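You operate a simulated robot arm through the tools that you are given. There is no shell and no other tool.

Carry out the task below with a simulated robot arm. There is one attempt and no reset: what you move stays moved.

TASK
Bleed the air out, set the limit knob to 100 and pump up to 100 bar.
Fine: pump with the bleed knob open till no bubble is left, then shut it.

The check looks at the end state, three seconds after you hand in, the way a careful person would. Anything else that was tipped, shoved, dropped, spilled or broken makes it a failure.

THE ROBOT
A 7-joint arm with a two-finger parallel gripper, fixed in place. Base frame: the origin is on the floor under the middle of its stand, x ahead of it, y to its left, z up; the work surface is at about z = 72. Lengths are in cm, angles in degrees, forces in N, time in s.
It reaches about 111.2 cm from its shoulder. Its first joint turns from -166.0 to 166.0 degrees. Payload 3.43 kg.
The tool frame sits at the grasp point between the pads (the TCP): z along the fingers, y along the line on which they close. The tips reach 3.4 cm beyond it. The gripper opens to 12.8 cm. The fingers are 2.4 cm wide and 1.2 cm thick; the gripper's body (4.8 by 13 cm) begins 9.6 cm behind the TCP.
Orientation is that of the tool frame in the base frame, as a unit quaternion [x, y, z, w]. With the fingers straight down and closing along the base's y, the tool's x points along the base's -x, its y along +y and its z along -z.

THE INTERFACE
- The arm moves only by the tool drive_tool. Its argument "motion" is a list of rows, each a list of 3 entries, a list of its own where there are three numbers: the gripper command, from -1 (shut) to 1 (fully open), values between in proportion, then the shift along the base's x, y, z in units of 25 mm (1.0 is 25 mm), then the turn, a rotation vector about the base's x, y, z in units of 8 degrees (1.0 is 8 degrees). In form: [[gripper, [tx, ty, tz], [rx, ry, rz]], ...]. A call has 1 to 20 rows; each row shifts and turns the commanded pose from where the row before left it. A call with a number of a shift or a turn outside -1 to 1 is refused whole. Each row takes 0.2 s and may step no farther than 5 cm and 8.6 degrees from the row before; otherwise, or with a gripper value out of range, the whole call is refused. Where a pose cannot be reached the arm comes as near as it can. A force on the tool above 90 N (or 10 N above the force at the start of the call, whichever is more), or a blocked arm, ends the call early, and 0.2 s more pass. Each finger travels about 15.3 cm/s and halts on what it meets, pressing with about 27 N; the grip force reading is that of the motor and also rises with nothing between the fingers. The clock runs only during rows and for 0.2 s after the last one: add rows that do not move to give the fingers time. It gives the time, the measured TCP pose, the force on the tool (base axes), the opening and the grip force at its end, in the units of the frame above (readings bear some noise), with the torque about the TCP (base axes, N m) and any sound that the robot's microphone picked up, and new pictures: "views" is both (left out), scene, wrist or none.
- Cameras (640 x 400 px; columns grow to the right, rows downward): "scene" is fixed at [5.2, -50.29, 169.1]; the picture's right is [0.42, -0.91, 0.00], its down [-0.67, -0.31, -0.68] and it looks along [0.62, 0.29, -0.73] (base axes); focal length 322 px, centre (320, 200). "wrist" rides on the gripper at [7.6, -1.1, -16] in the tool frame; the picture's right is [0.15, 0.99, 0.00], its down [-0.88, 0.13, -0.46] and it looks along [-0.45, 0.07, 0.89] (tool axes); focal length 234 px, centre (320, 200). There is no depth. A picture from a camera that has moved, and an enlarged one, comes with that camera's place and axes in the base frame and with its lens.
- enlarge(camera, box): a new picture of the part [left, top, right, bottom] of that camera's present view, enlarged. The clock stands still meanwhile.
- sign_off(): hands the job in; it is judged then, once.

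Nothing tells you positions but the pictures and the camera data. Unless the task says otherwise, let go and move clear before handing in.

The tools are called after "Request:" by a JSON object that holds its "op" and its "data". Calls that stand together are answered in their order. drive_tool: Moves the arm, as the interface text tells. Its arguments: {"type":"object","properties":{"motion":{"type":"array","items":{"type":"array"}},"views":{"type":"string","enum":["both","scene","wrist","none"]}},"required":["motion"]} The other tools are called the same way: enlarge (camera, box) takes an enlarged picture of a part of a camera's view; sign_off () hands the job in.

At the start:

```text
time: 0.0
eef_pos: [60.34, -0.17, 130.98]
tool_rot: [0.0, 1.0, 0.0, -0.001]
contact_force: [-0.1, 0.4, -0.9]
torque: [0.0, -0.01, -0.06]
gripper_width: 12.82
finger_force: 0.1
```

scene: 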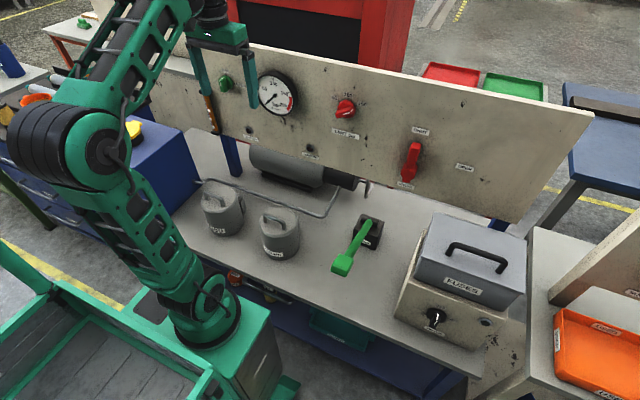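
wrist: 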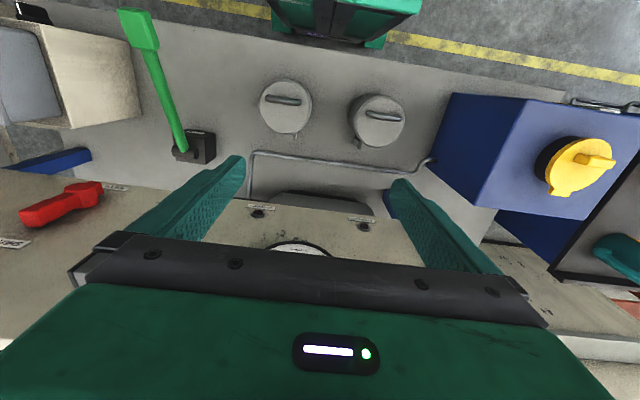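

I see a test bench with a panel carrying a gauge, a green knob, a red knob and a red lever, with a green pump lever on the table. I'll enlarge parts of the scene to read the labels before moving.

Request:
{"op": "enlarge", "data": {"camera": "scene", "box": [190, 50, 350, 150]}}

Request:
{"op": "enlarge", "data": {"camera": "scene", "box": [320, 80, 500, 200]}}

Request:
{"op": "enlarge", "data": {"camera": "scene", "box": [180, 140, 400, 290]}}

Request:
{"op": "enlarge", "data": {"camera": "scene", "box": [380, 200, 640, 400]}}

Request:
{"op": "enlarge", "data": {"camera": "wrist", "box": [0, 0, 320, 260]}}

Request:
{"op": "enlarge", "data": {"camera": "wrist", "box": [320, 60, 640, 330]}}

```text
4.00 times, centred on (270, 100) of scene
camera zoom: at [5.2, -50.29, 169.1], right [0.42, -0.91, 0.0], down [-0.67, -0.31, -0.68], along [0.62, 0.29, -0.73], focal length 1288 px, centre (520, 600)
```

zoom: 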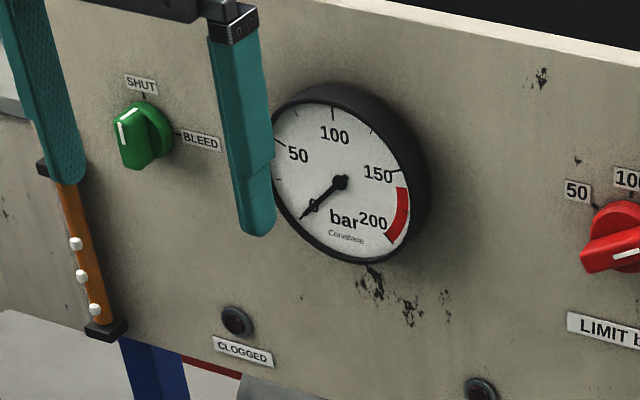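

```text
3.33 times, centred on (410, 140) of scene
camera zoom: at [5.2, -50.29, 169.1], right [0.42, -0.91, 0.0], down [-0.67, -0.31, -0.68], along [0.62, 0.29, -0.73], focal length 1074 px, centre (20, 400)
```

zoom: 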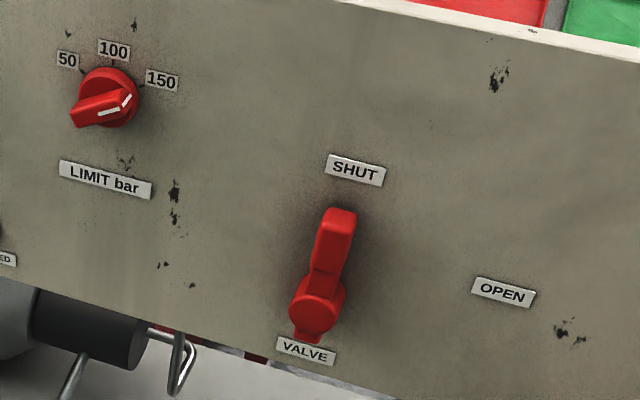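

```text
2.67 times, centred on (290, 215) of scene
camera zoom: at [5.2, -50.29, 169.1], right [0.42, -0.91, 0.0], down [-0.67, -0.31, -0.68], along [0.62, 0.29, -0.73], focal length 859 px, centre (400, 160)
```

zoom: 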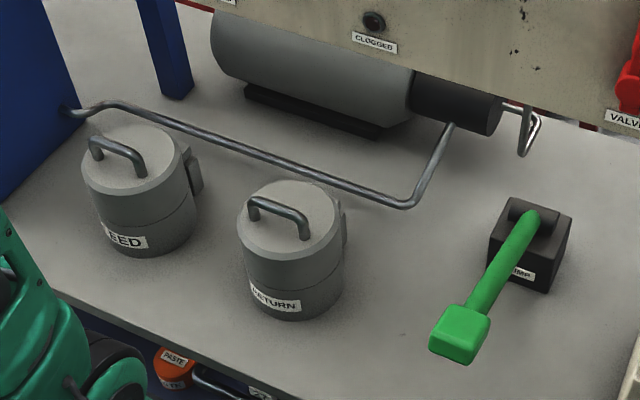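

```text
2.00 times, centred on (510, 300) of scene
camera zoom: at [5.2, -50.29, 169.1], right [0.42, -0.91, 0.0], down [-0.67, -0.31, -0.68], along [0.62, 0.29, -0.73], focal length 644 px, centre (-60, 0)
```

zoom: 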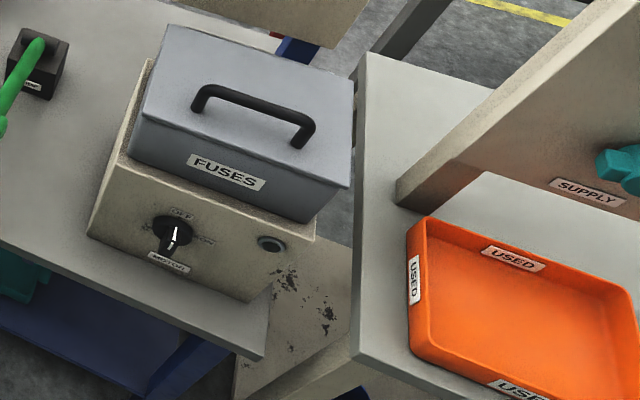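

```text
1.54 times, centred on (160, 130) of wrist
camera zoom: at [52.63, -1.21, 146.91], right [-0.15, 0.99, 0.0], down [0.88, 0.13, 0.45], along [0.45, 0.07, -0.89], focal length 360 px, centre (566, 308)
```

zoom: 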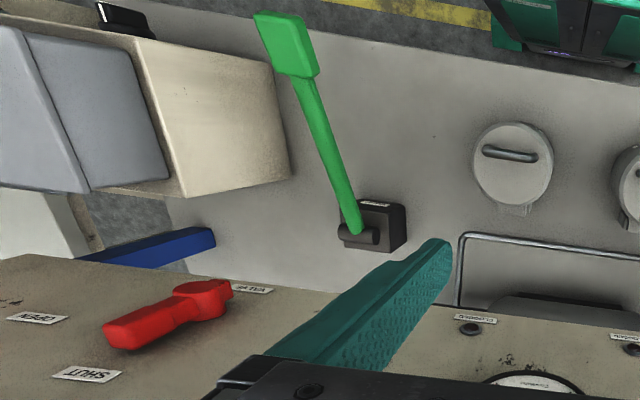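

```text
1.48 times, centred on (480, 195) of wrist
camera zoom: at [52.63, -1.21, 146.91], right [-0.15, 0.99, 0.0], down [0.88, 0.13, 0.45], along [0.45, 0.07, -0.89], focal length 347 px, centre (83, 207)
```

zoom: 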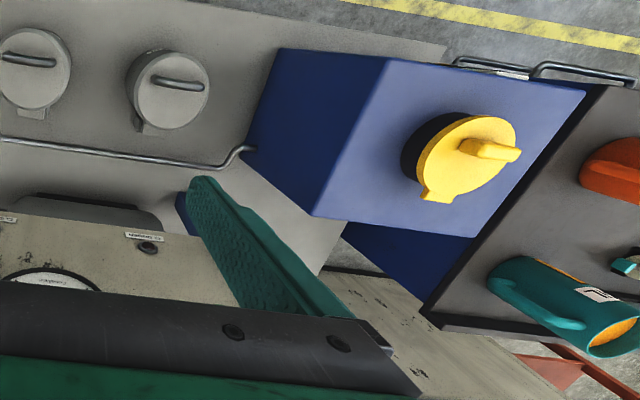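

The panel stands at about x≈78–80, spanning z≈98–134. It carries the green SHUT/BLEED knob, an orange sight glass with bubbles, a gauge at 0 and the red LIMIT knob. I'll tilt the gripper up towards the panel so the wrist camera can see it from the front.

Request:
{"op": "drive_tool", "data": {"motion": [[1, [-0.4, 0, 0], [0, -1, 0]], [1, [-0.4, 0, 0], [0, -1, 0]], [1, [-0.4, 0, 0], [0, -1, 0]], [1, [-0.4, 0, 0], [0, -1, 0]], [1, [-0.4, 0, 0], [0, -1, 0]], [1, [-0.4, 0, 0], [0, -1, 0]], [1, [0, 0, 0], [0, 0, 0]]]}}

Request:
{"op": "enlarge", "data": {"camera": "scene", "box": [325, 90, 373, 120]}}

```text
time: 1.6
eef_pos: [52.72, -0.09, 131.76]
tool_rot: [0.0, 0.911, 0.0, 0.412]
contact_force: [0.1, 0.6, -0.2]
torque: [-0.02, 0.02, 0.04]
gripper_width: 12.8
finger_force: 0.0
camera wrist: at [35.5, -1.16, 136.57], right [-0.1, 0.99, -0.11], down [0.24, 0.13, 0.96], along [0.97, 0.07, -0.25], focal length 234 px, centre (320, 200)
```

scene: 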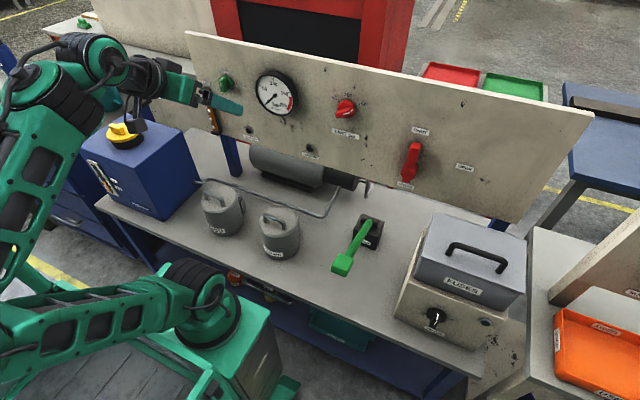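
wrist: 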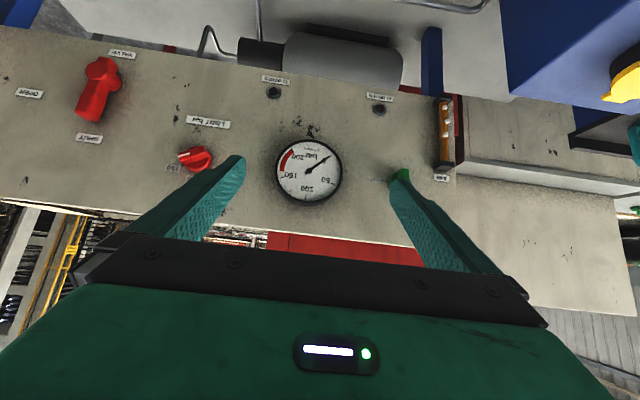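

```text
13.33 times, centred on (349, 105) of scene
camera zoom: at [5.2, -50.29, 169.1], right [0.42, -0.91, 0.0], down [-0.67, -0.31, -0.68], along [0.62, 0.29, -0.73], focal length 4294 px, centre (-67, 1467)
```

zoom: 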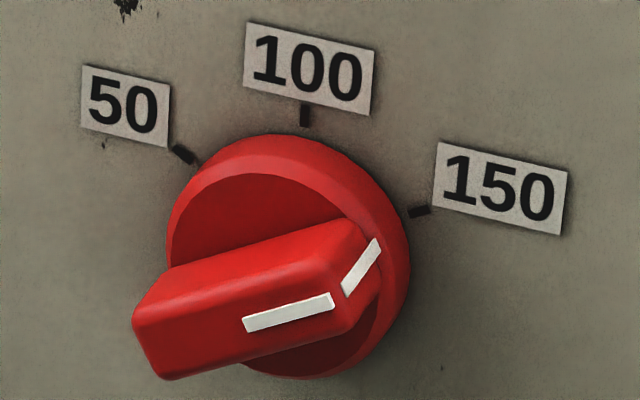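

The panel is vertical at x≈82.5, facing −x. I place the green knob at about (81, 16.6, 120), the limit knob at (81, −23.5, 120), the gauge at (80, −1, 120) and the pump lever grip at about (49, −36, 94). Next I'll bring the fingers horizontal in front of the green knob and look closer.

Request:
{"op": "drive_tool", "data": {"motion": [[1, [0.3, 0.84, -0.59], [0, -1, 0]], [1, [0.3, 0.84, -0.59], [0, -1, 0]], [1, [0.3, 0.84, -0.59], [0, -1, 0]], [1, [0.3, 0.84, -0.59], [0, -1, 0]], [1, [0.3, 0.84, -0.59], [0, -1, 0]], [1, [0.3, 0.84, -0.59], [0, -0.165, 0]], [1, [0.3, 0.84, -0.59], [0, 0, 0]], [1, [0.3, 0.8, -0.59], [0, 0, 0]], [1, [0, 0, 0], [0, 0, 0]]]}}

Request:
{"op": "enlarge", "data": {"camera": "wrist", "box": [220, 100, 420, 225]}}

Request:
{"op": "enlarge", "data": {"camera": "scene", "box": [190, 60, 270, 110]}}

```text
time: 3.8
eef_pos: [61.13, 14.8, 117.69]
tool_rot: [0.017, 0.744, 0.029, 0.667]
contact_force: [0.6, -0.1, -0.5]
torque: [-0.01, -0.01, -0.02]
gripper_width: 12.79
finger_force: 0.1
out of reach, approached as far as the arm can: row 6
stopped in row 9: the arm was blocked; the commanded pose is now the measured one
camera wrist: at [44.26, 13.8, 111.79], right [-0.03, 1.0, -0.08], down [-0.36, 0.06, 0.93], along [0.93, 0.06, 0.35], focal length 234 px, centre (320, 200)
```

scene: 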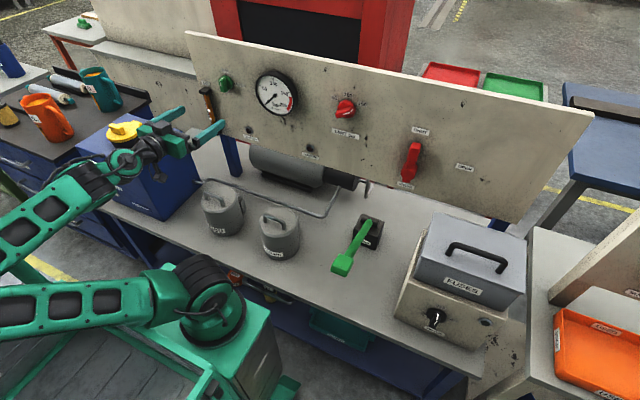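
wrist: 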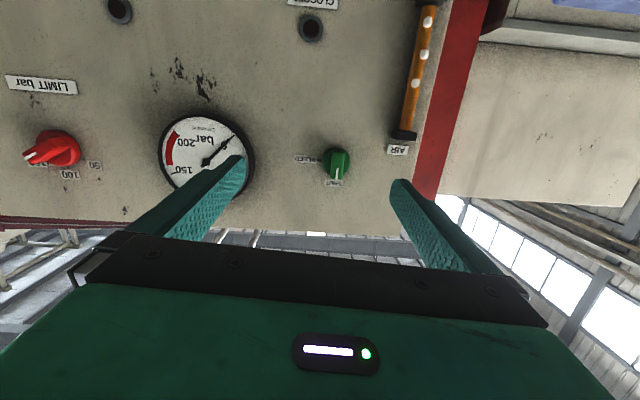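

```text
3.20 times, centred on (320, 162) of wrist
camera zoom: at [44.26, 13.8, 111.79], right [-0.03, 1.0, -0.08], down [-0.36, 0.06, 0.93], along [0.93, 0.06, 0.35], focal length 749 px, centre (320, 320)
```

zoom: 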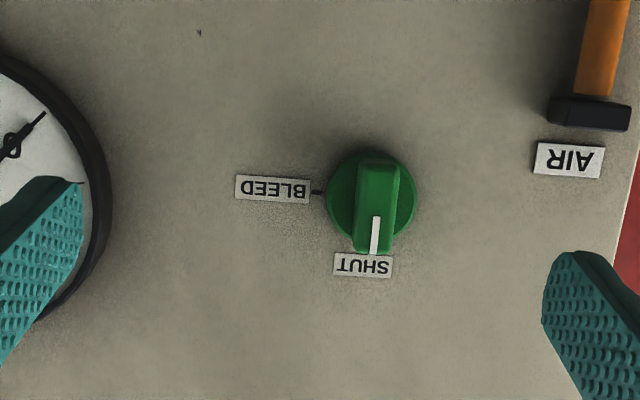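

```text
8.00 times, centred on (230, 85) of scene
camera zoom: at [5.2, -50.29, 169.1], right [0.42, -0.91, 0.0], down [-0.67, -0.31, -0.68], along [0.62, 0.29, -0.73], focal length 2576 px, centre (1040, 1120)
```

zoom: 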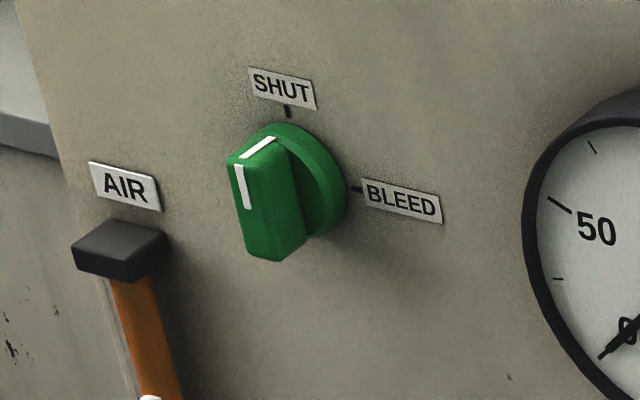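

The green knob is pointing up at SHUT, with BLEED 90° to its right, centred at about (81.5, 18.1, 119.1). The arm got cramped near full horizontal, so I'll move forward first and then straighten the orientation.

Request:
{"op": "drive_tool", "data": {"motion": [[1, [0.8, 0.3, 0.1], [0, 0, 0]], [0.3, [0.8, 0.3, 0.1], [0, 0, 0]], [0.3, [0.8, 0.3, 0.1], [0, 0, 0]], [0.3, [0.6, 0.3, 0.1], [-0.2, -0.3, -0.1]], [0.3, [0, 0.1, 0.1], [-0.28, -0.4, -0.05]], [0.3, [0, 0, 0], [0, 0, 0]]]}}

```text
time: 5.2
eef_pos: [66.28, 19.08, 120.2]
tool_rot: [0.0, 0.703, 0.002, 0.712]
contact_force: [0.1, 0.6, 0.2]
torque: [-0.04, 0.02, -0.01]
gripper_width: 8.33
finger_force: 0.0
camera wrist: at [50.41, 18.05, 112.48], right [0.0, 0.99, -0.14], down [-0.47, 0.13, 0.87], along [0.88, 0.07, 0.46], focal length 234 px, centre (320, 200)
```

scene: 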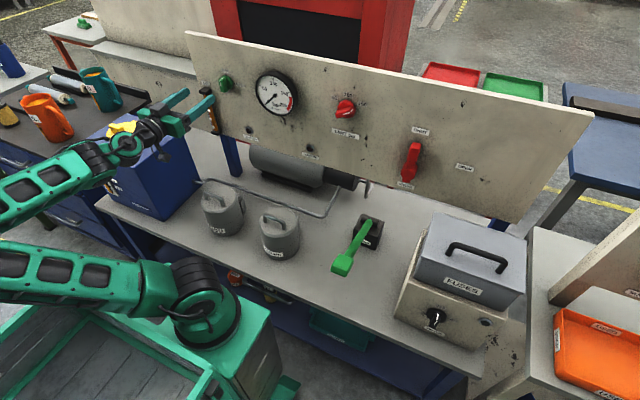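
wrist: 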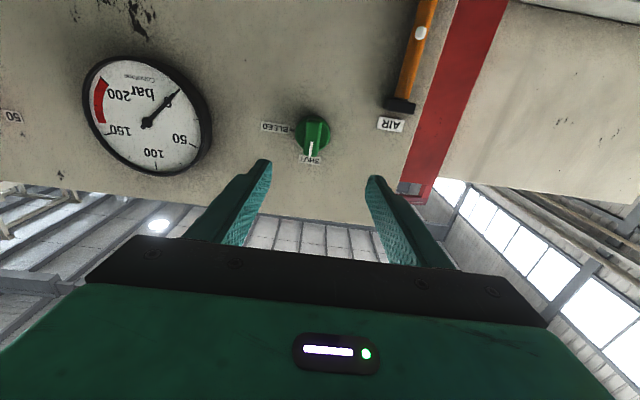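

The gripper is now nearly level in front of the green knob. I'll wait a moment for the arm to settle, to compare the commanded and measured poses.

Request:
{"op": "drive_tool", "data": {"motion": [[0.0, [0, 0, 0], [0, 0, 0]], [0.0, [0, 0, 0], [0, 0, 0]]], "views": "none"}}

Request:
{"op": "enlarge", "data": {"camera": "wrist", "box": [240, 80, 400, 180]}}

Request:
{"op": "enlarge", "data": {"camera": "scene", "box": [0, 60, 240, 210]}}

```text
time: 5.8
eef_pos: [66.4, 18.88, 120.15]
tool_rot: [0.0, 0.704, 0.0, 0.71]
contact_force: [-0.4, -0.1, 0.1]
torque: [-0.02, -0.03, -0.01]
gripper_width: 6.38
finger_force: 0.0
```

```text
4.00 times, centred on (320, 130) of wrist
camera zoom: at [50.38, 17.89, 112.32], right [0.0, 0.99, -0.15], down [-0.46, 0.13, 0.88], along [0.89, 0.06, 0.46], focal length 937 px, centre (320, 480)
```

zoom: 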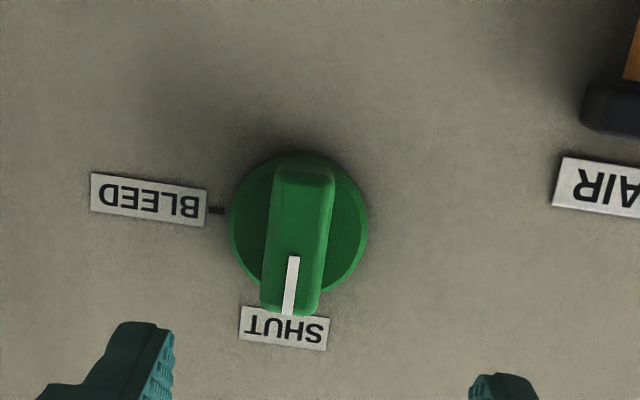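

```text
2.67 times, centred on (120, 135) of scene
camera zoom: at [5.2, -50.29, 169.1], right [0.42, -0.91, 0.0], down [-0.67, -0.31, -0.68], along [0.62, 0.29, -0.73], focal length 859 px, centre (853, 373)
```

zoom: 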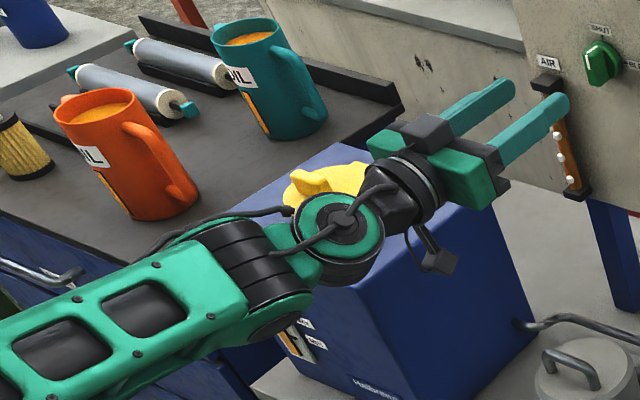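

The green knob's axis is at y≈18.2, z≈119.1, and the bar is vertical at SHUT. I'll line up and advance so the fingers straddle the bar.

Request:
{"op": "drive_tool", "data": {"motion": [[0.0, [0.4, -0.28, -0.42], [0, 0, 0]], [0.0, [0.8, 0, 0], [0, 0, 0]], [0.0, [0.8, 0, 0], [0, 0, 0]], [0.0, [0.8, 0, 0], [0, 0, 0]], [0.0, [0.6, 0, 0], [0, 0, 0]], [0.0, [0, 0, 0], [0, 0, 0]]]}}

Request:
{"op": "enlarge", "data": {"camera": "wrist", "box": [220, 80, 420, 205]}}

Request:
{"op": "enlarge", "data": {"camera": "scene", "box": [160, 60, 280, 135]}}

```text
time: 6.4
eef_pos: [64.5, 22.54, 119.41]
tool_rot: [-0.041, 0.694, 0.026, 0.718]
contact_force: [0.4, 1.3, -0.2]
torque: [0.03, -0.05, -0.12]
gripper_width: 6.4
finger_force: 0.1
stopped in row 3: the arm was blocked; the commanded pose is now the measured one
camera wrist: at [48.88, 19.84, 111.36], right [-0.09, 0.98, -0.17], down [-0.5, 0.1, 0.86], along [0.86, 0.16, 0.48], focal length 234 px, centre (320, 200)
```

scene: 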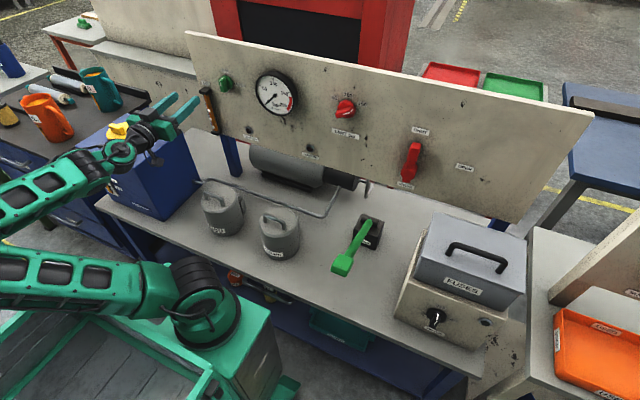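
wrist: 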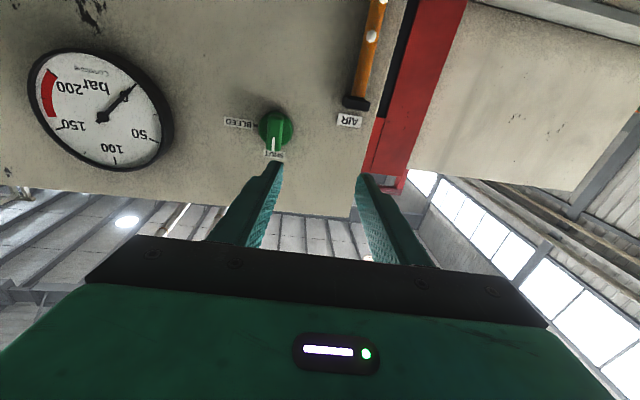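

```text
3.20 times, centred on (320, 142) of wrist
camera zoom: at [48.88, 19.84, 111.36], right [-0.09, 0.98, -0.17], down [-0.5, 0.1, 0.86], along [0.86, 0.16, 0.48], focal length 749 px, centre (320, 384)
```

zoom: 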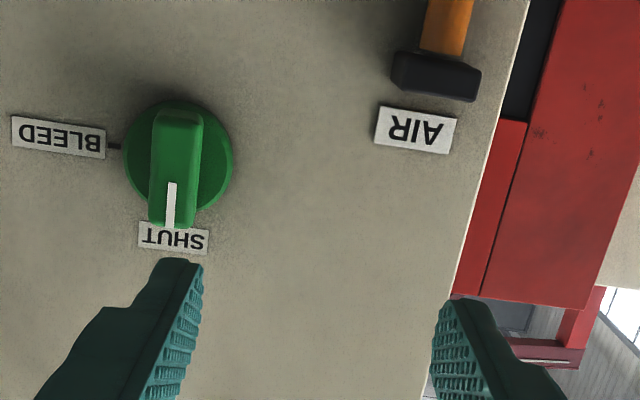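

```text
5.33 times, centred on (220, 98) of scene
camera zoom: at [5.2, -50.29, 169.1], right [0.42, -0.91, 0.0], down [-0.67, -0.31, -0.68], along [0.62, 0.29, -0.73], focal length 1718 px, centre (853, 747)
```

zoom: 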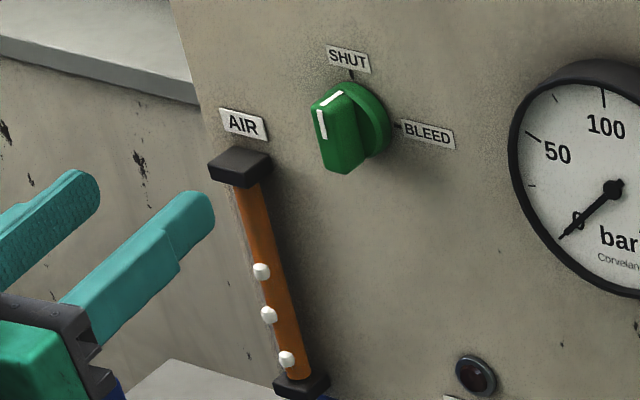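

Reaching forward horizontally cramps the arm against its limits. I'll go back to fingers-down, which it handles well, and work the knobs from above by pushing and straddling the bars. Retreating and re-orienting now.

Request:
{"op": "drive_tool", "data": {"motion": [[0, [-0.2, -0.4, 0.3], [0, 1, -0.1]], [0, [-0.2, -0.4, 0.3], [0, 1, -0.1]], [0, [0, -0.4, 0.4], [0, 1, -0.1]], [0, [0, -0.4, 0.4], [0, 1, -0.1]], [0, [0, -0.4, 0.4], [0, 1, -0.1]], [0, [0, -0.4, 0.4], [0, 1, -0.1]], [0, [0, -0.4, 0.4], [0, 1, 0]], [0, [0, -0.4, 0.4], [0, 1, 0]], [0, [0, -0.4, 0.4], [0, 1, 0]], [0, [0, -0.4, 0.4], [0, 1, 0]], [0, [0, -0.4, 0.4], [0, 1, 0]], [0, [0, 0, 0], [0, 0.4, 0]], [0, [0, 0, 0], [0, 0, 0]]]}}

```text
time: 9.2
eef_pos: [63.7, 11.41, 130.05]
tool_rot: [0.006, 1.0, 0.008, 0.006]
contact_force: [0.8, -0.3, 0.0]
torque: [0.03, -0.02, 0.03]
gripper_width: 6.42
finger_force: 0.0
camera wrist: at [55.84, 10.21, 145.92], right [-0.13, 0.99, 0.01], down [0.88, 0.11, 0.47], along [0.46, 0.07, -0.88], focal length 234 px, centre (320, 200)
```

scene: 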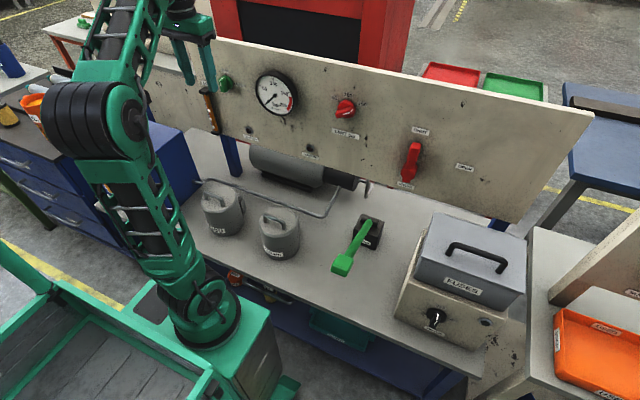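
wrist: 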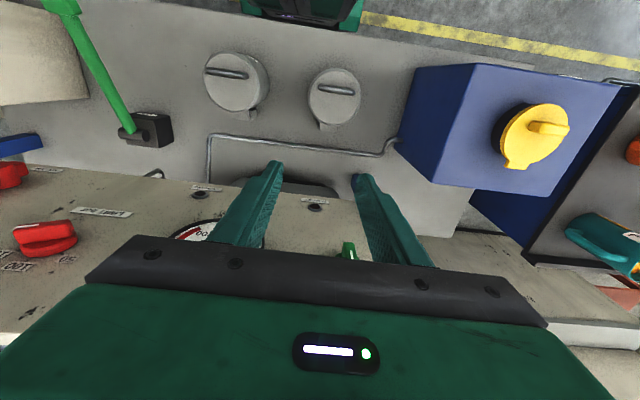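

Back in a comfortable fingers-down pose at (63.7, 11.4, 130). Next I'll close the fingers, pitch about 15° towards the panel and hover to the left of the green knob's bar, ready to push its top end to the right.

Request:
{"op": "drive_tool", "data": {"motion": [[-0.5, [0.8, 0.89, 0], [-0.02, -0.36, 0.018]], [-1, [0.8, 0.89, 0], [-0.02, -0.36, 0.018]], [-1, [0.8, 0.89, 0], [-0.02, -0.36, 0.018]], [-1, [0.8, 0.89, 0], [-0.02, -0.36, 0.018]], [-1, [0.8, 0.89, 0], [-0.03, -0.36, 0.018]], [-1, [0, 0, 0], [0, 0, 0]], [-1, [0, 0, 0], [0, 0, 0]]]}}

Request:
{"op": "enlarge", "data": {"camera": "wrist", "box": [200, 150, 440, 300]}}

Request:
{"op": "enlarge", "data": {"camera": "scene", "box": [160, 30, 280, 105]}}

```text
time: 10.8
eef_pos: [74.13, 22.49, 130.06]
tool_rot: [-0.001, 0.991, 0.002, 0.131]
contact_force: [-1.3, -0.2, -0.5]
torque: [0.03, 0.04, 0.0]
gripper_width: 0.02
finger_force: 26.7
camera wrist: at [62.47, 21.41, 143.59], right [-0.14, 0.99, -0.04], down [0.73, 0.13, 0.67], along [0.67, 0.07, -0.74], focal length 234 px, centre (320, 200)
```

scene: 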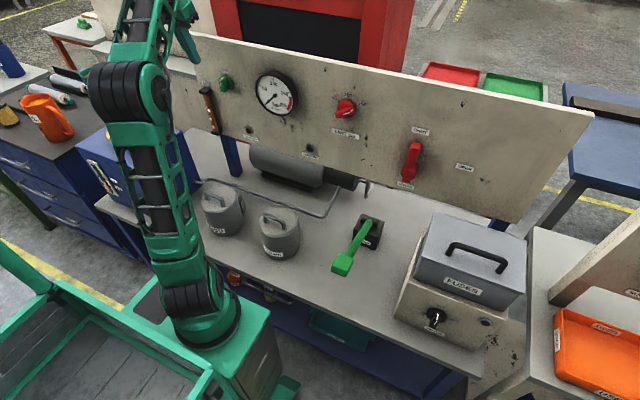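
wrist: 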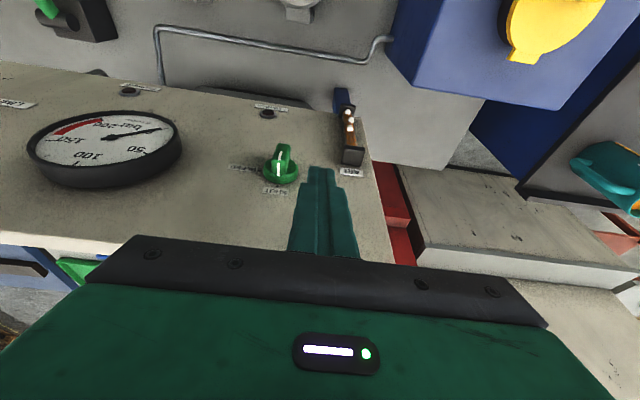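

```text
2.67 times, centred on (320, 225) of wrist
camera zoom: at [62.47, 21.41, 143.59], right [-0.14, 0.99, -0.04], down [0.73, 0.13, 0.67], along [0.67, 0.07, -0.74], focal length 624 px, centre (320, 133)
```

zoom: 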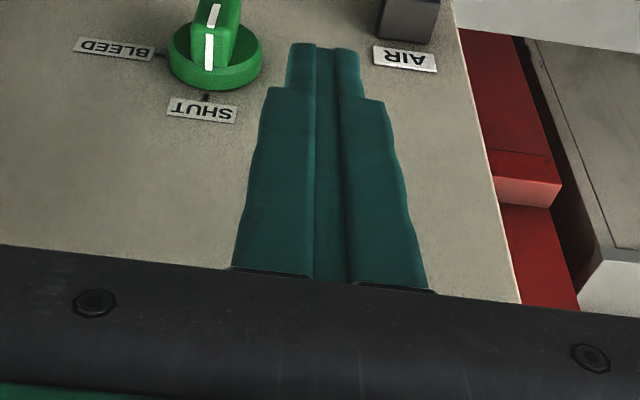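

```text
5.33 times, centred on (220, 68) of scene
camera zoom: at [5.2, -50.29, 169.1], right [0.42, -0.91, 0.0], down [-0.67, -0.31, -0.68], along [0.62, 0.29, -0.73], focal length 1718 px, centre (853, 907)
```

zoom: 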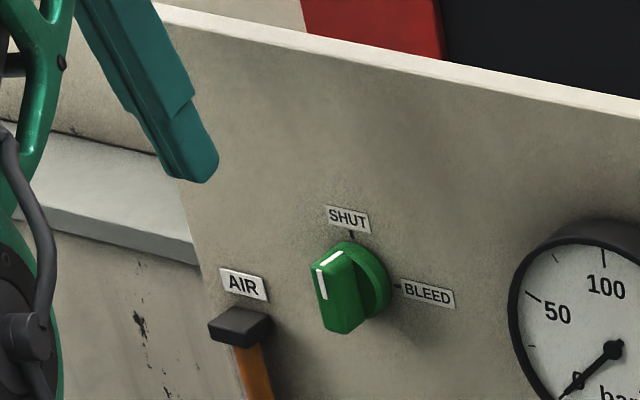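

From the wrist-only triangulation the panel is at about x≈81 and the knob axis at y≈18.1, z≈118.9. The bar spans z≈116.5–121. I'll lower the closed fingers just left of the bar's upper end and verify with close-ups.

Request:
{"op": "drive_tool", "data": {"motion": [[-1, [0.3, -0.03, -0.8], [0, 0, 0]], [-1, [0.4, -0.03, -0.8], [0, 0, 0]], [-1, [0.45, -0.02, -0.82], [0, 0, 0]], [-1, [0, 0, 0], [0, 0, 0]], [-1, [0, 0, 0], [0, 0, 0]]]}}

Request:
{"op": "enlarge", "data": {"camera": "wrist", "box": [220, 100, 420, 225]}}

Request:
{"op": "enlarge", "data": {"camera": "scene", "box": [180, 50, 260, 100]}}

```text
time: 12.0
eef_pos: [76.82, 22.45, 124.18]
tool_rot: [0.0, 0.991, 0.0, 0.131]
contact_force: [0.2, -1.0, 0.0]
torque: [0.0, 0.0, 0.01]
gripper_width: 0.0
finger_force: 27.0
camera wrist: at [65.34, 21.29, 137.73], right [-0.14, 0.99, -0.04], down [0.73, 0.13, 0.67], along [0.67, 0.07, -0.74], focal length 234 px, centre (320, 200)
```

scene: 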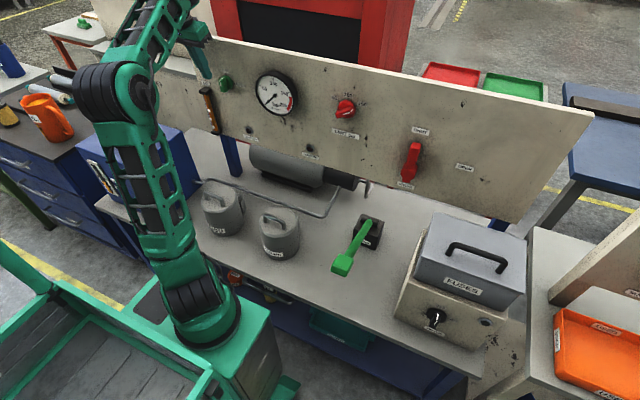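
wrist: 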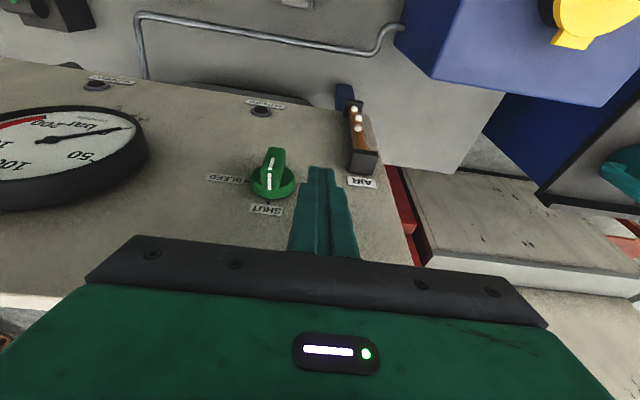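

```text
3.20 times, centred on (320, 162) of wrist
camera zoom: at [65.34, 21.29, 137.73], right [-0.14, 0.99, -0.04], down [0.73, 0.13, 0.67], along [0.67, 0.07, -0.74], focal length 749 px, centre (320, 320)
```

zoom: 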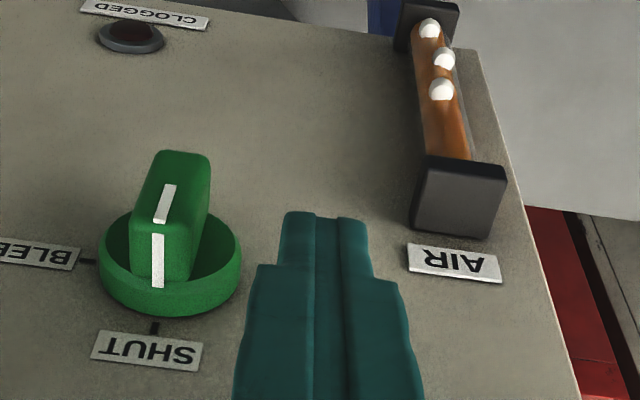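

```text
8.00 times, centred on (220, 75) of scene
camera zoom: at [5.2, -50.29, 169.1], right [0.42, -0.91, 0.0], down [-0.67, -0.31, -0.68], along [0.62, 0.29, -0.73], focal length 2576 px, centre (1120, 1200)
```

zoom: 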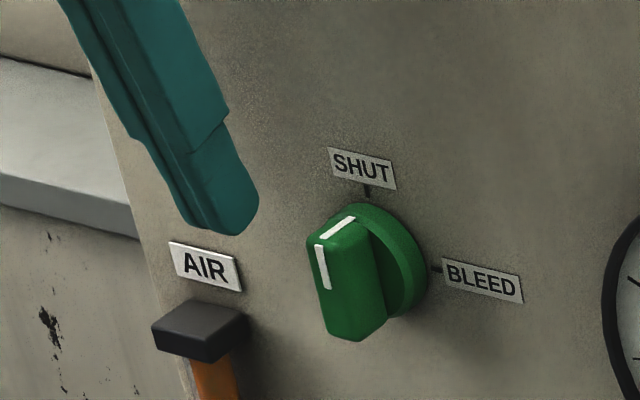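

The geometry is refined: the knob axis is at y≈18.1, z≈118.8, its bar spans x≈77.7–79.8, and the panel face is at x≈81. Now I'll push the upper end of the bar to the right (−y).

Request:
{"op": "drive_tool", "data": {"motion": [[-1, [0.23, -0.2, -0.13], [0, 0, 0]], [-1, [0, -0.3, 0], [0, 0, 0]], [-1, [0, -0.3, 0], [0, 0, 0]], [-1, [0, -0.3, 0], [0, 0, 0]], [-1, [0, -0.3, 0], [0, 0, 0]], [-1, [0, -0.12, 0], [0, 0, 0]], [-1, [0, 0, 0], [0, 0, 0]]]}}

Request:
{"op": "enlarge", "data": {"camera": "wrist", "box": [220, 100, 420, 225]}}

Request:
{"op": "enlarge", "data": {"camera": "scene", "box": [180, 50, 260, 100]}}

```text
time: 13.6
eef_pos: [77.33, 18.6, 123.64]
tool_rot: [-0.001, 0.991, 0.002, 0.13]
contact_force: [-4.4, -2.7, 7.4]
torque: [-0.18, 0.09, -0.05]
gripper_width: 0.0
finger_force: 27.1
camera wrist: at [65.82, 17.44, 137.23], right [-0.14, 0.99, -0.03], down [0.73, 0.13, 0.67], along [0.67, 0.07, -0.74], focal length 234 px, centre (320, 200)
```

scene: 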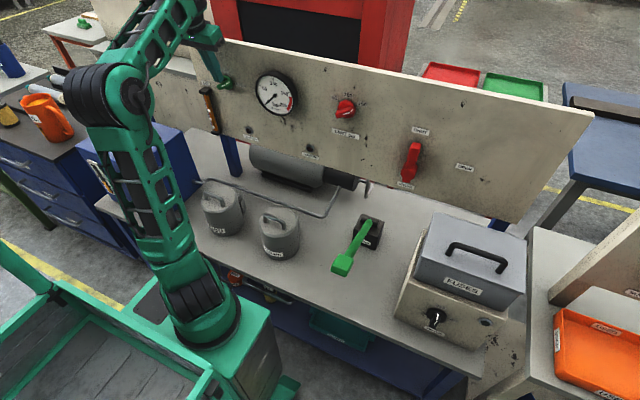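
wrist: 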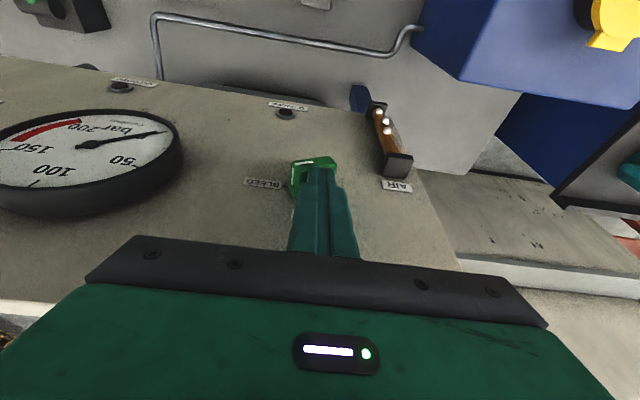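

```text
3.20 times, centred on (320, 162) of wrist
camera zoom: at [65.82, 17.44, 137.23], right [-0.14, 0.99, -0.03], down [0.73, 0.13, 0.67], along [0.67, 0.07, -0.74], focal length 749 px, centre (320, 320)
```

zoom: 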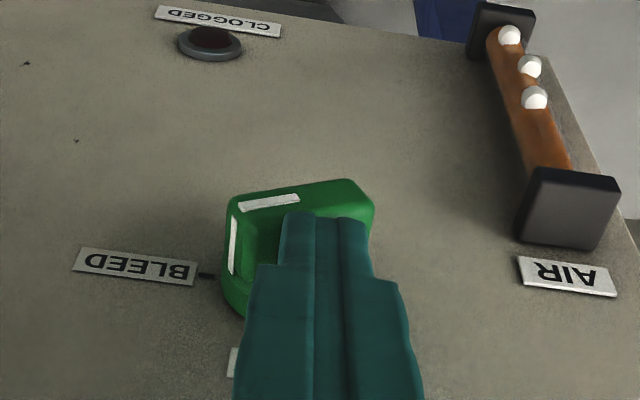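

```text
8.00 times, centred on (220, 75) of scene
camera zoom: at [5.2, -50.29, 169.1], right [0.42, -0.91, 0.0], down [-0.67, -0.31, -0.68], along [0.62, 0.29, -0.73], focal length 2576 px, centre (1120, 1200)
```

zoom: 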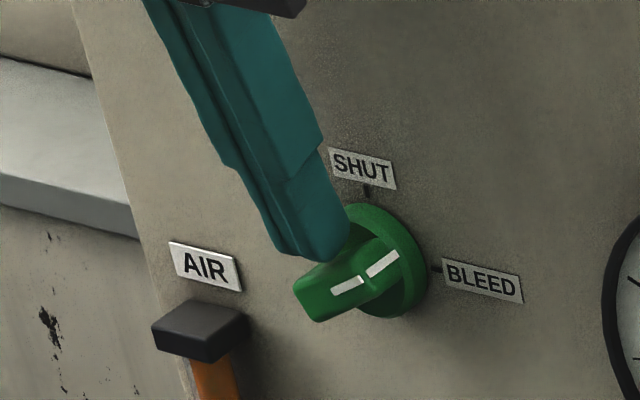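

The knob has swung most of the way towards BLEED. I'll lift slightly, shift right and press down on the head end to bring it horizontal.

Request:
{"op": "drive_tool", "data": {"motion": [[-1, [0, 0, 0.25], [0, 0, 0]], [-1, [0, -0.3, 0.1], [0, 0, 0]], [-1, [0, -0.4, 0], [0, 0, 0]], [-1, [0, 0, -0.3], [0, 0, 0]], [-1, [0, 0, -0.25], [0, 0, 0]], [-1, [0, 0, 0], [0, 0, 0]]]}}

Request:
{"op": "enlarge", "data": {"camera": "scene", "box": [180, 50, 260, 100]}}

Request:
{"op": "enlarge", "data": {"camera": "wrist", "box": [220, 100, 420, 225]}}

```text
time: 15.0
eef_pos: [77.33, 16.7, 123.29]
tool_rot: [-0.001, 0.991, 0.003, 0.132]
contact_force: [4.2, 3.8, 26.4]
torque: [0.15, -0.19, -0.04]
gripper_width: 0.03
finger_force: 26.9
camera wrist: at [65.84, 15.53, 136.81], right [-0.14, 0.99, -0.03], down [0.73, 0.13, 0.67], along [0.67, 0.07, -0.74], focal length 234 px, centre (320, 200)
```

scene: 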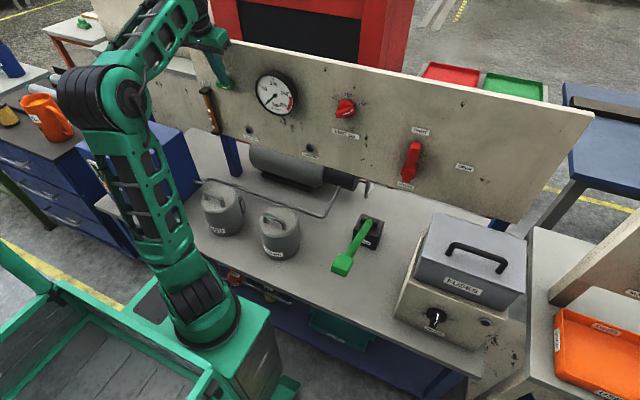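
wrist: 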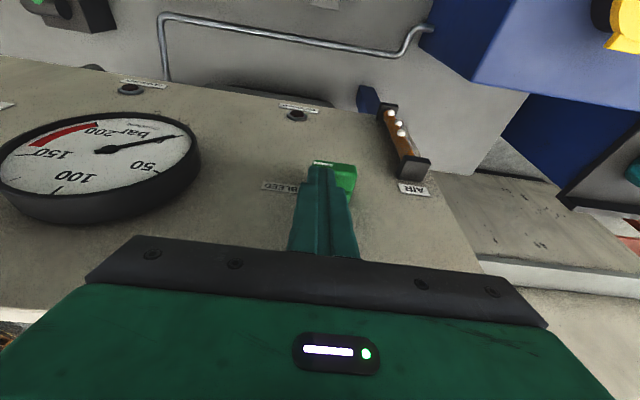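

```text
8.00 times, centred on (220, 75) of scene
camera zoom: at [5.2, -50.29, 169.1], right [0.42, -0.91, 0.0], down [-0.67, -0.31, -0.68], along [0.62, 0.29, -0.73], focal length 2576 px, centre (1120, 1200)
```

zoom: 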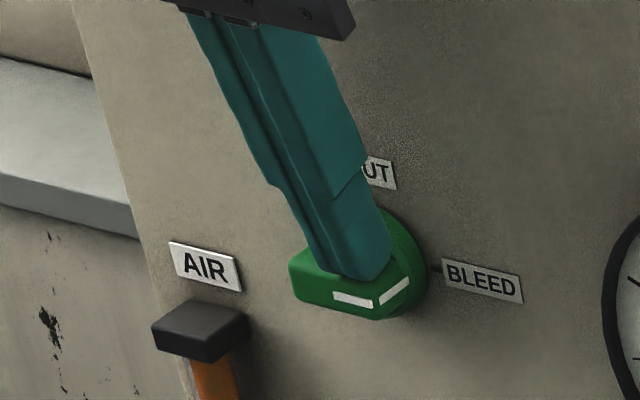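

```text
3.20 times, centred on (320, 162) of wrist
camera zoom: at [65.84, 15.53, 136.81], right [-0.14, 0.99, -0.03], down [0.73, 0.13, 0.67], along [0.67, 0.07, -0.74], focal length 749 px, centre (320, 320)
```

zoom: 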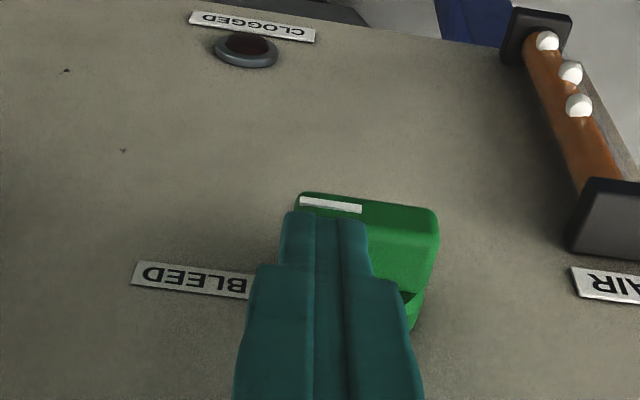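

The force rose to 26 N and the knob now points to BLEED, apparently at its stop. I'll back off, check it, and head over to the pump lever.

Request:
{"op": "drive_tool", "data": {"motion": [[-1, [-0.2, 0, 0.8], [0, 0, 0]], [-1, [-0.5, 0, 0.8], [0, 0, 0]], [-1, [-0.9, -0.5, 0.8], [0, 0.36, 0]], [-1, [-0.9, -1, 0.4], [0, 0.36, 0]], [-1, [-0.9, -1, 0], [0, 0.36, 0]], [-1, [-0.9, -1, 0], [0, 0.36, 0]], [-0.5, [-0.7, -1, 0], [0, 0.36, 0]], [0, [-0.7, -1, 0], [0, 0.08, 0]], [0, [-0.7, -1, 0], [0, 0, 0]], [0, [-0.5, -1, 0], [0, 0, 0]], [0, [-0.5, -1, 0], [0, 0, 0]], [0, [-0.5, -1, 0], [0, 0, 0]], [0, [-0.5, -1, 0], [0, 0, 0]], [0, [-0.2, -1, 0], [0, 0, 0]], [0, [0, -1, 0], [0, 0, 0]], [0, [0, -1, 0], [0, 0, 0]], [0, [0, -1, 0], [0, 0, 0]], [0, [0, -1, 0], [0, 0, 0]], [0, [0, -1, 0], [0, 0, 0]], [0, [0, 0, 0], [0, 0, 0]]]}}

Request:
{"op": "enlarge", "data": {"camera": "scene", "box": [180, 50, 300, 125]}}

```text
time: 19.2
eef_pos: [55.45, -24.75, 130.22]
tool_rot: [-0.001, 1.0, 0.001, 0.0]
contact_force: [0.0, -0.8, 0.9]
torque: [0.01, 0.0, 0.0]
gripper_width: 6.4
finger_force: 0.0
camera wrist: at [47.69, -25.8, 146.22], right [-0.15, 0.99, 0.0], down [0.88, 0.13, 0.46], along [0.45, 0.07, -0.89], focal length 234 px, centre (320, 200)
```

scene: 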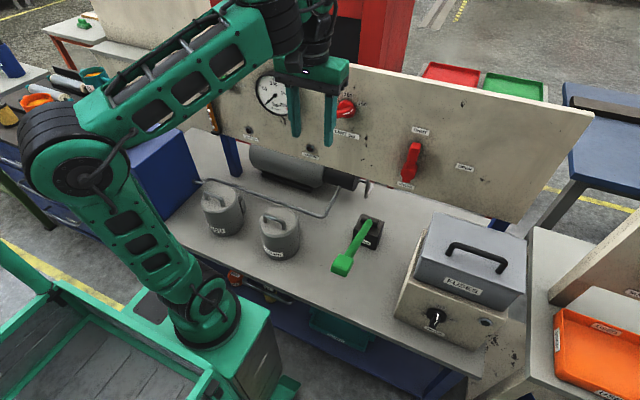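
wrist: 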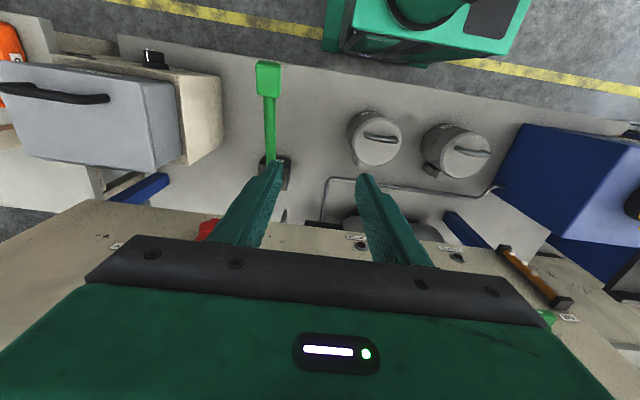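

```text
5.33 times, centred on (240, 88) of scene
camera zoom: at [5.2, -50.29, 169.1], right [0.42, -0.91, 0.0], down [-0.67, -0.31, -0.68], along [0.62, 0.29, -0.73], focal length 1718 px, centre (747, 800)
```

zoom: 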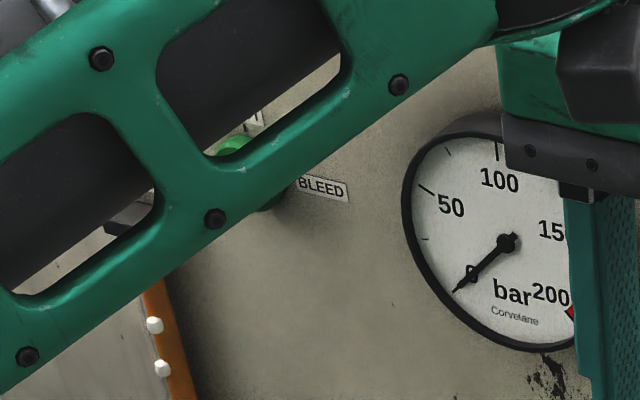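

The knob area is hidden by the arm for now, but BLEED looked right before I left. The pump paddle is at about (49, −36, 92.4), with its lever lying along x to a pivot at about (74, −36, 85). I'll move above the paddle with the fingers open.

Request:
{"op": "drive_tool", "data": {"motion": [[0.5, [-0.4, -0.8, -1], [0, 0, 0]], [0.5, [-0.4, -0.8, -1], [0, 0, 0]], [0.5, [-0.4, -0.8, -1], [0, 0, 0]], [0.5, [-0.4, -0.8, -1], [0, 0, 0]], [0.5, [-0.4, -0.8, -1], [0, 0, 0]], [0.5, [-0.4, -0.55, -1], [0, 0, 0]], [0.5, [-0.2, 0, -1], [0, 0, 0]], [0.5, [0, 0, -1], [0, 0, 0]], [0.5, [0, 0, -1], [0, 0, 0]], [0.5, [0, 0, 0], [0, 0, 0]]]}}

Request:
{"op": "enlarge", "data": {"camera": "wrist", "box": [200, 80, 440, 230]}}

Request:
{"op": "enlarge", "data": {"camera": "scene", "box": [280, 150, 440, 300]}}

Request:
{"op": "enlarge", "data": {"camera": "scene", "box": [180, 50, 300, 125]}}

```text
time: 21.4
eef_pos: [49.19, -35.76, 107.54]
tool_rot: [-0.002, 1.0, 0.002, 0.001]
contact_force: [-0.1, 0.3, 0.0]
torque: [-0.01, 0.01, -0.04]
gripper_width: 9.59
finger_force: 0.1
camera wrist: at [41.42, -36.9, 123.49], right [-0.15, 0.99, 0.0], down [0.88, 0.13, 0.46], along [0.45, 0.07, -0.89], focal length 234 px, centre (320, 200)
```

scene: 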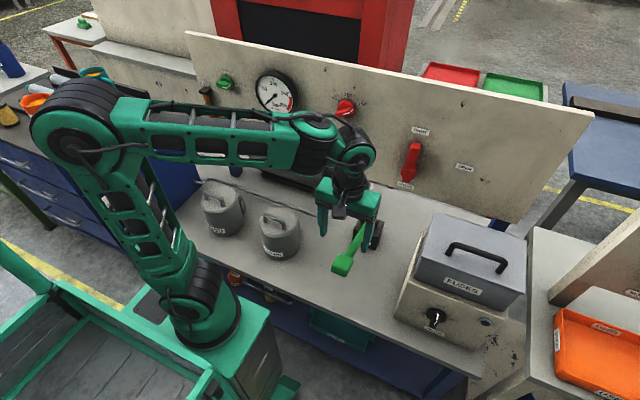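
wrist: 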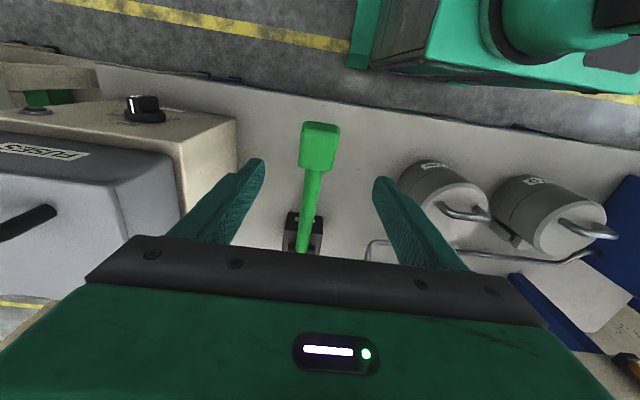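

```text
2.67 times, centred on (320, 155) of wrist
camera zoom: at [41.42, -36.9, 123.49], right [-0.15, 0.99, 0.0], down [0.88, 0.13, 0.46], along [0.45, 0.07, -0.89], focal length 624 px, centre (320, 320)
```

zoom: 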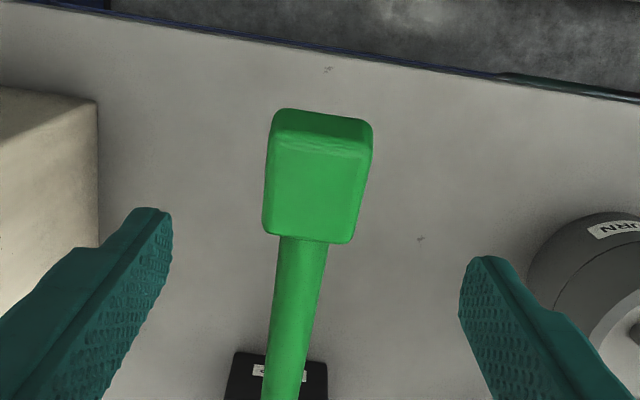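

```text
2.67 times, centred on (360, 225) of scene
camera zoom: at [5.2, -50.29, 169.1], right [0.42, -0.91, 0.0], down [-0.67, -0.31, -0.68], along [0.62, 0.29, -0.73], focal length 859 px, centre (213, 133)
```

zoom: 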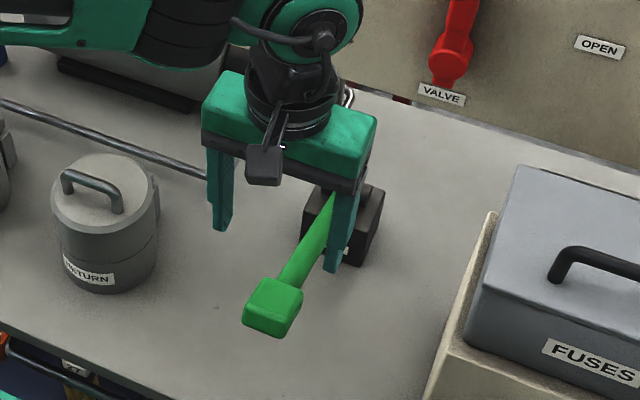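

```text
5.33 times, centred on (240, 88) of scene
camera zoom: at [5.2, -50.29, 169.1], right [0.42, -0.91, 0.0], down [-0.67, -0.31, -0.68], along [0.62, 0.29, -0.73], focal length 1718 px, centre (747, 800)
```

zoom: 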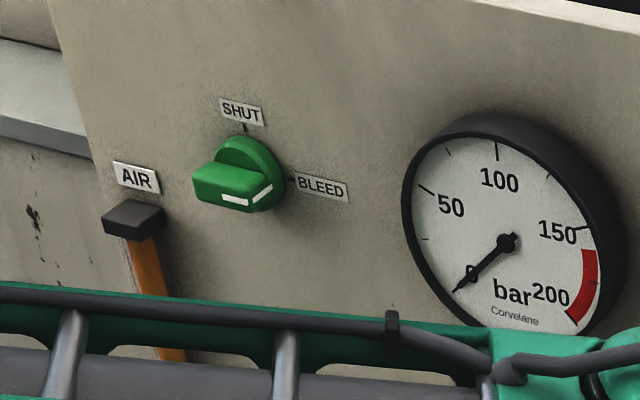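

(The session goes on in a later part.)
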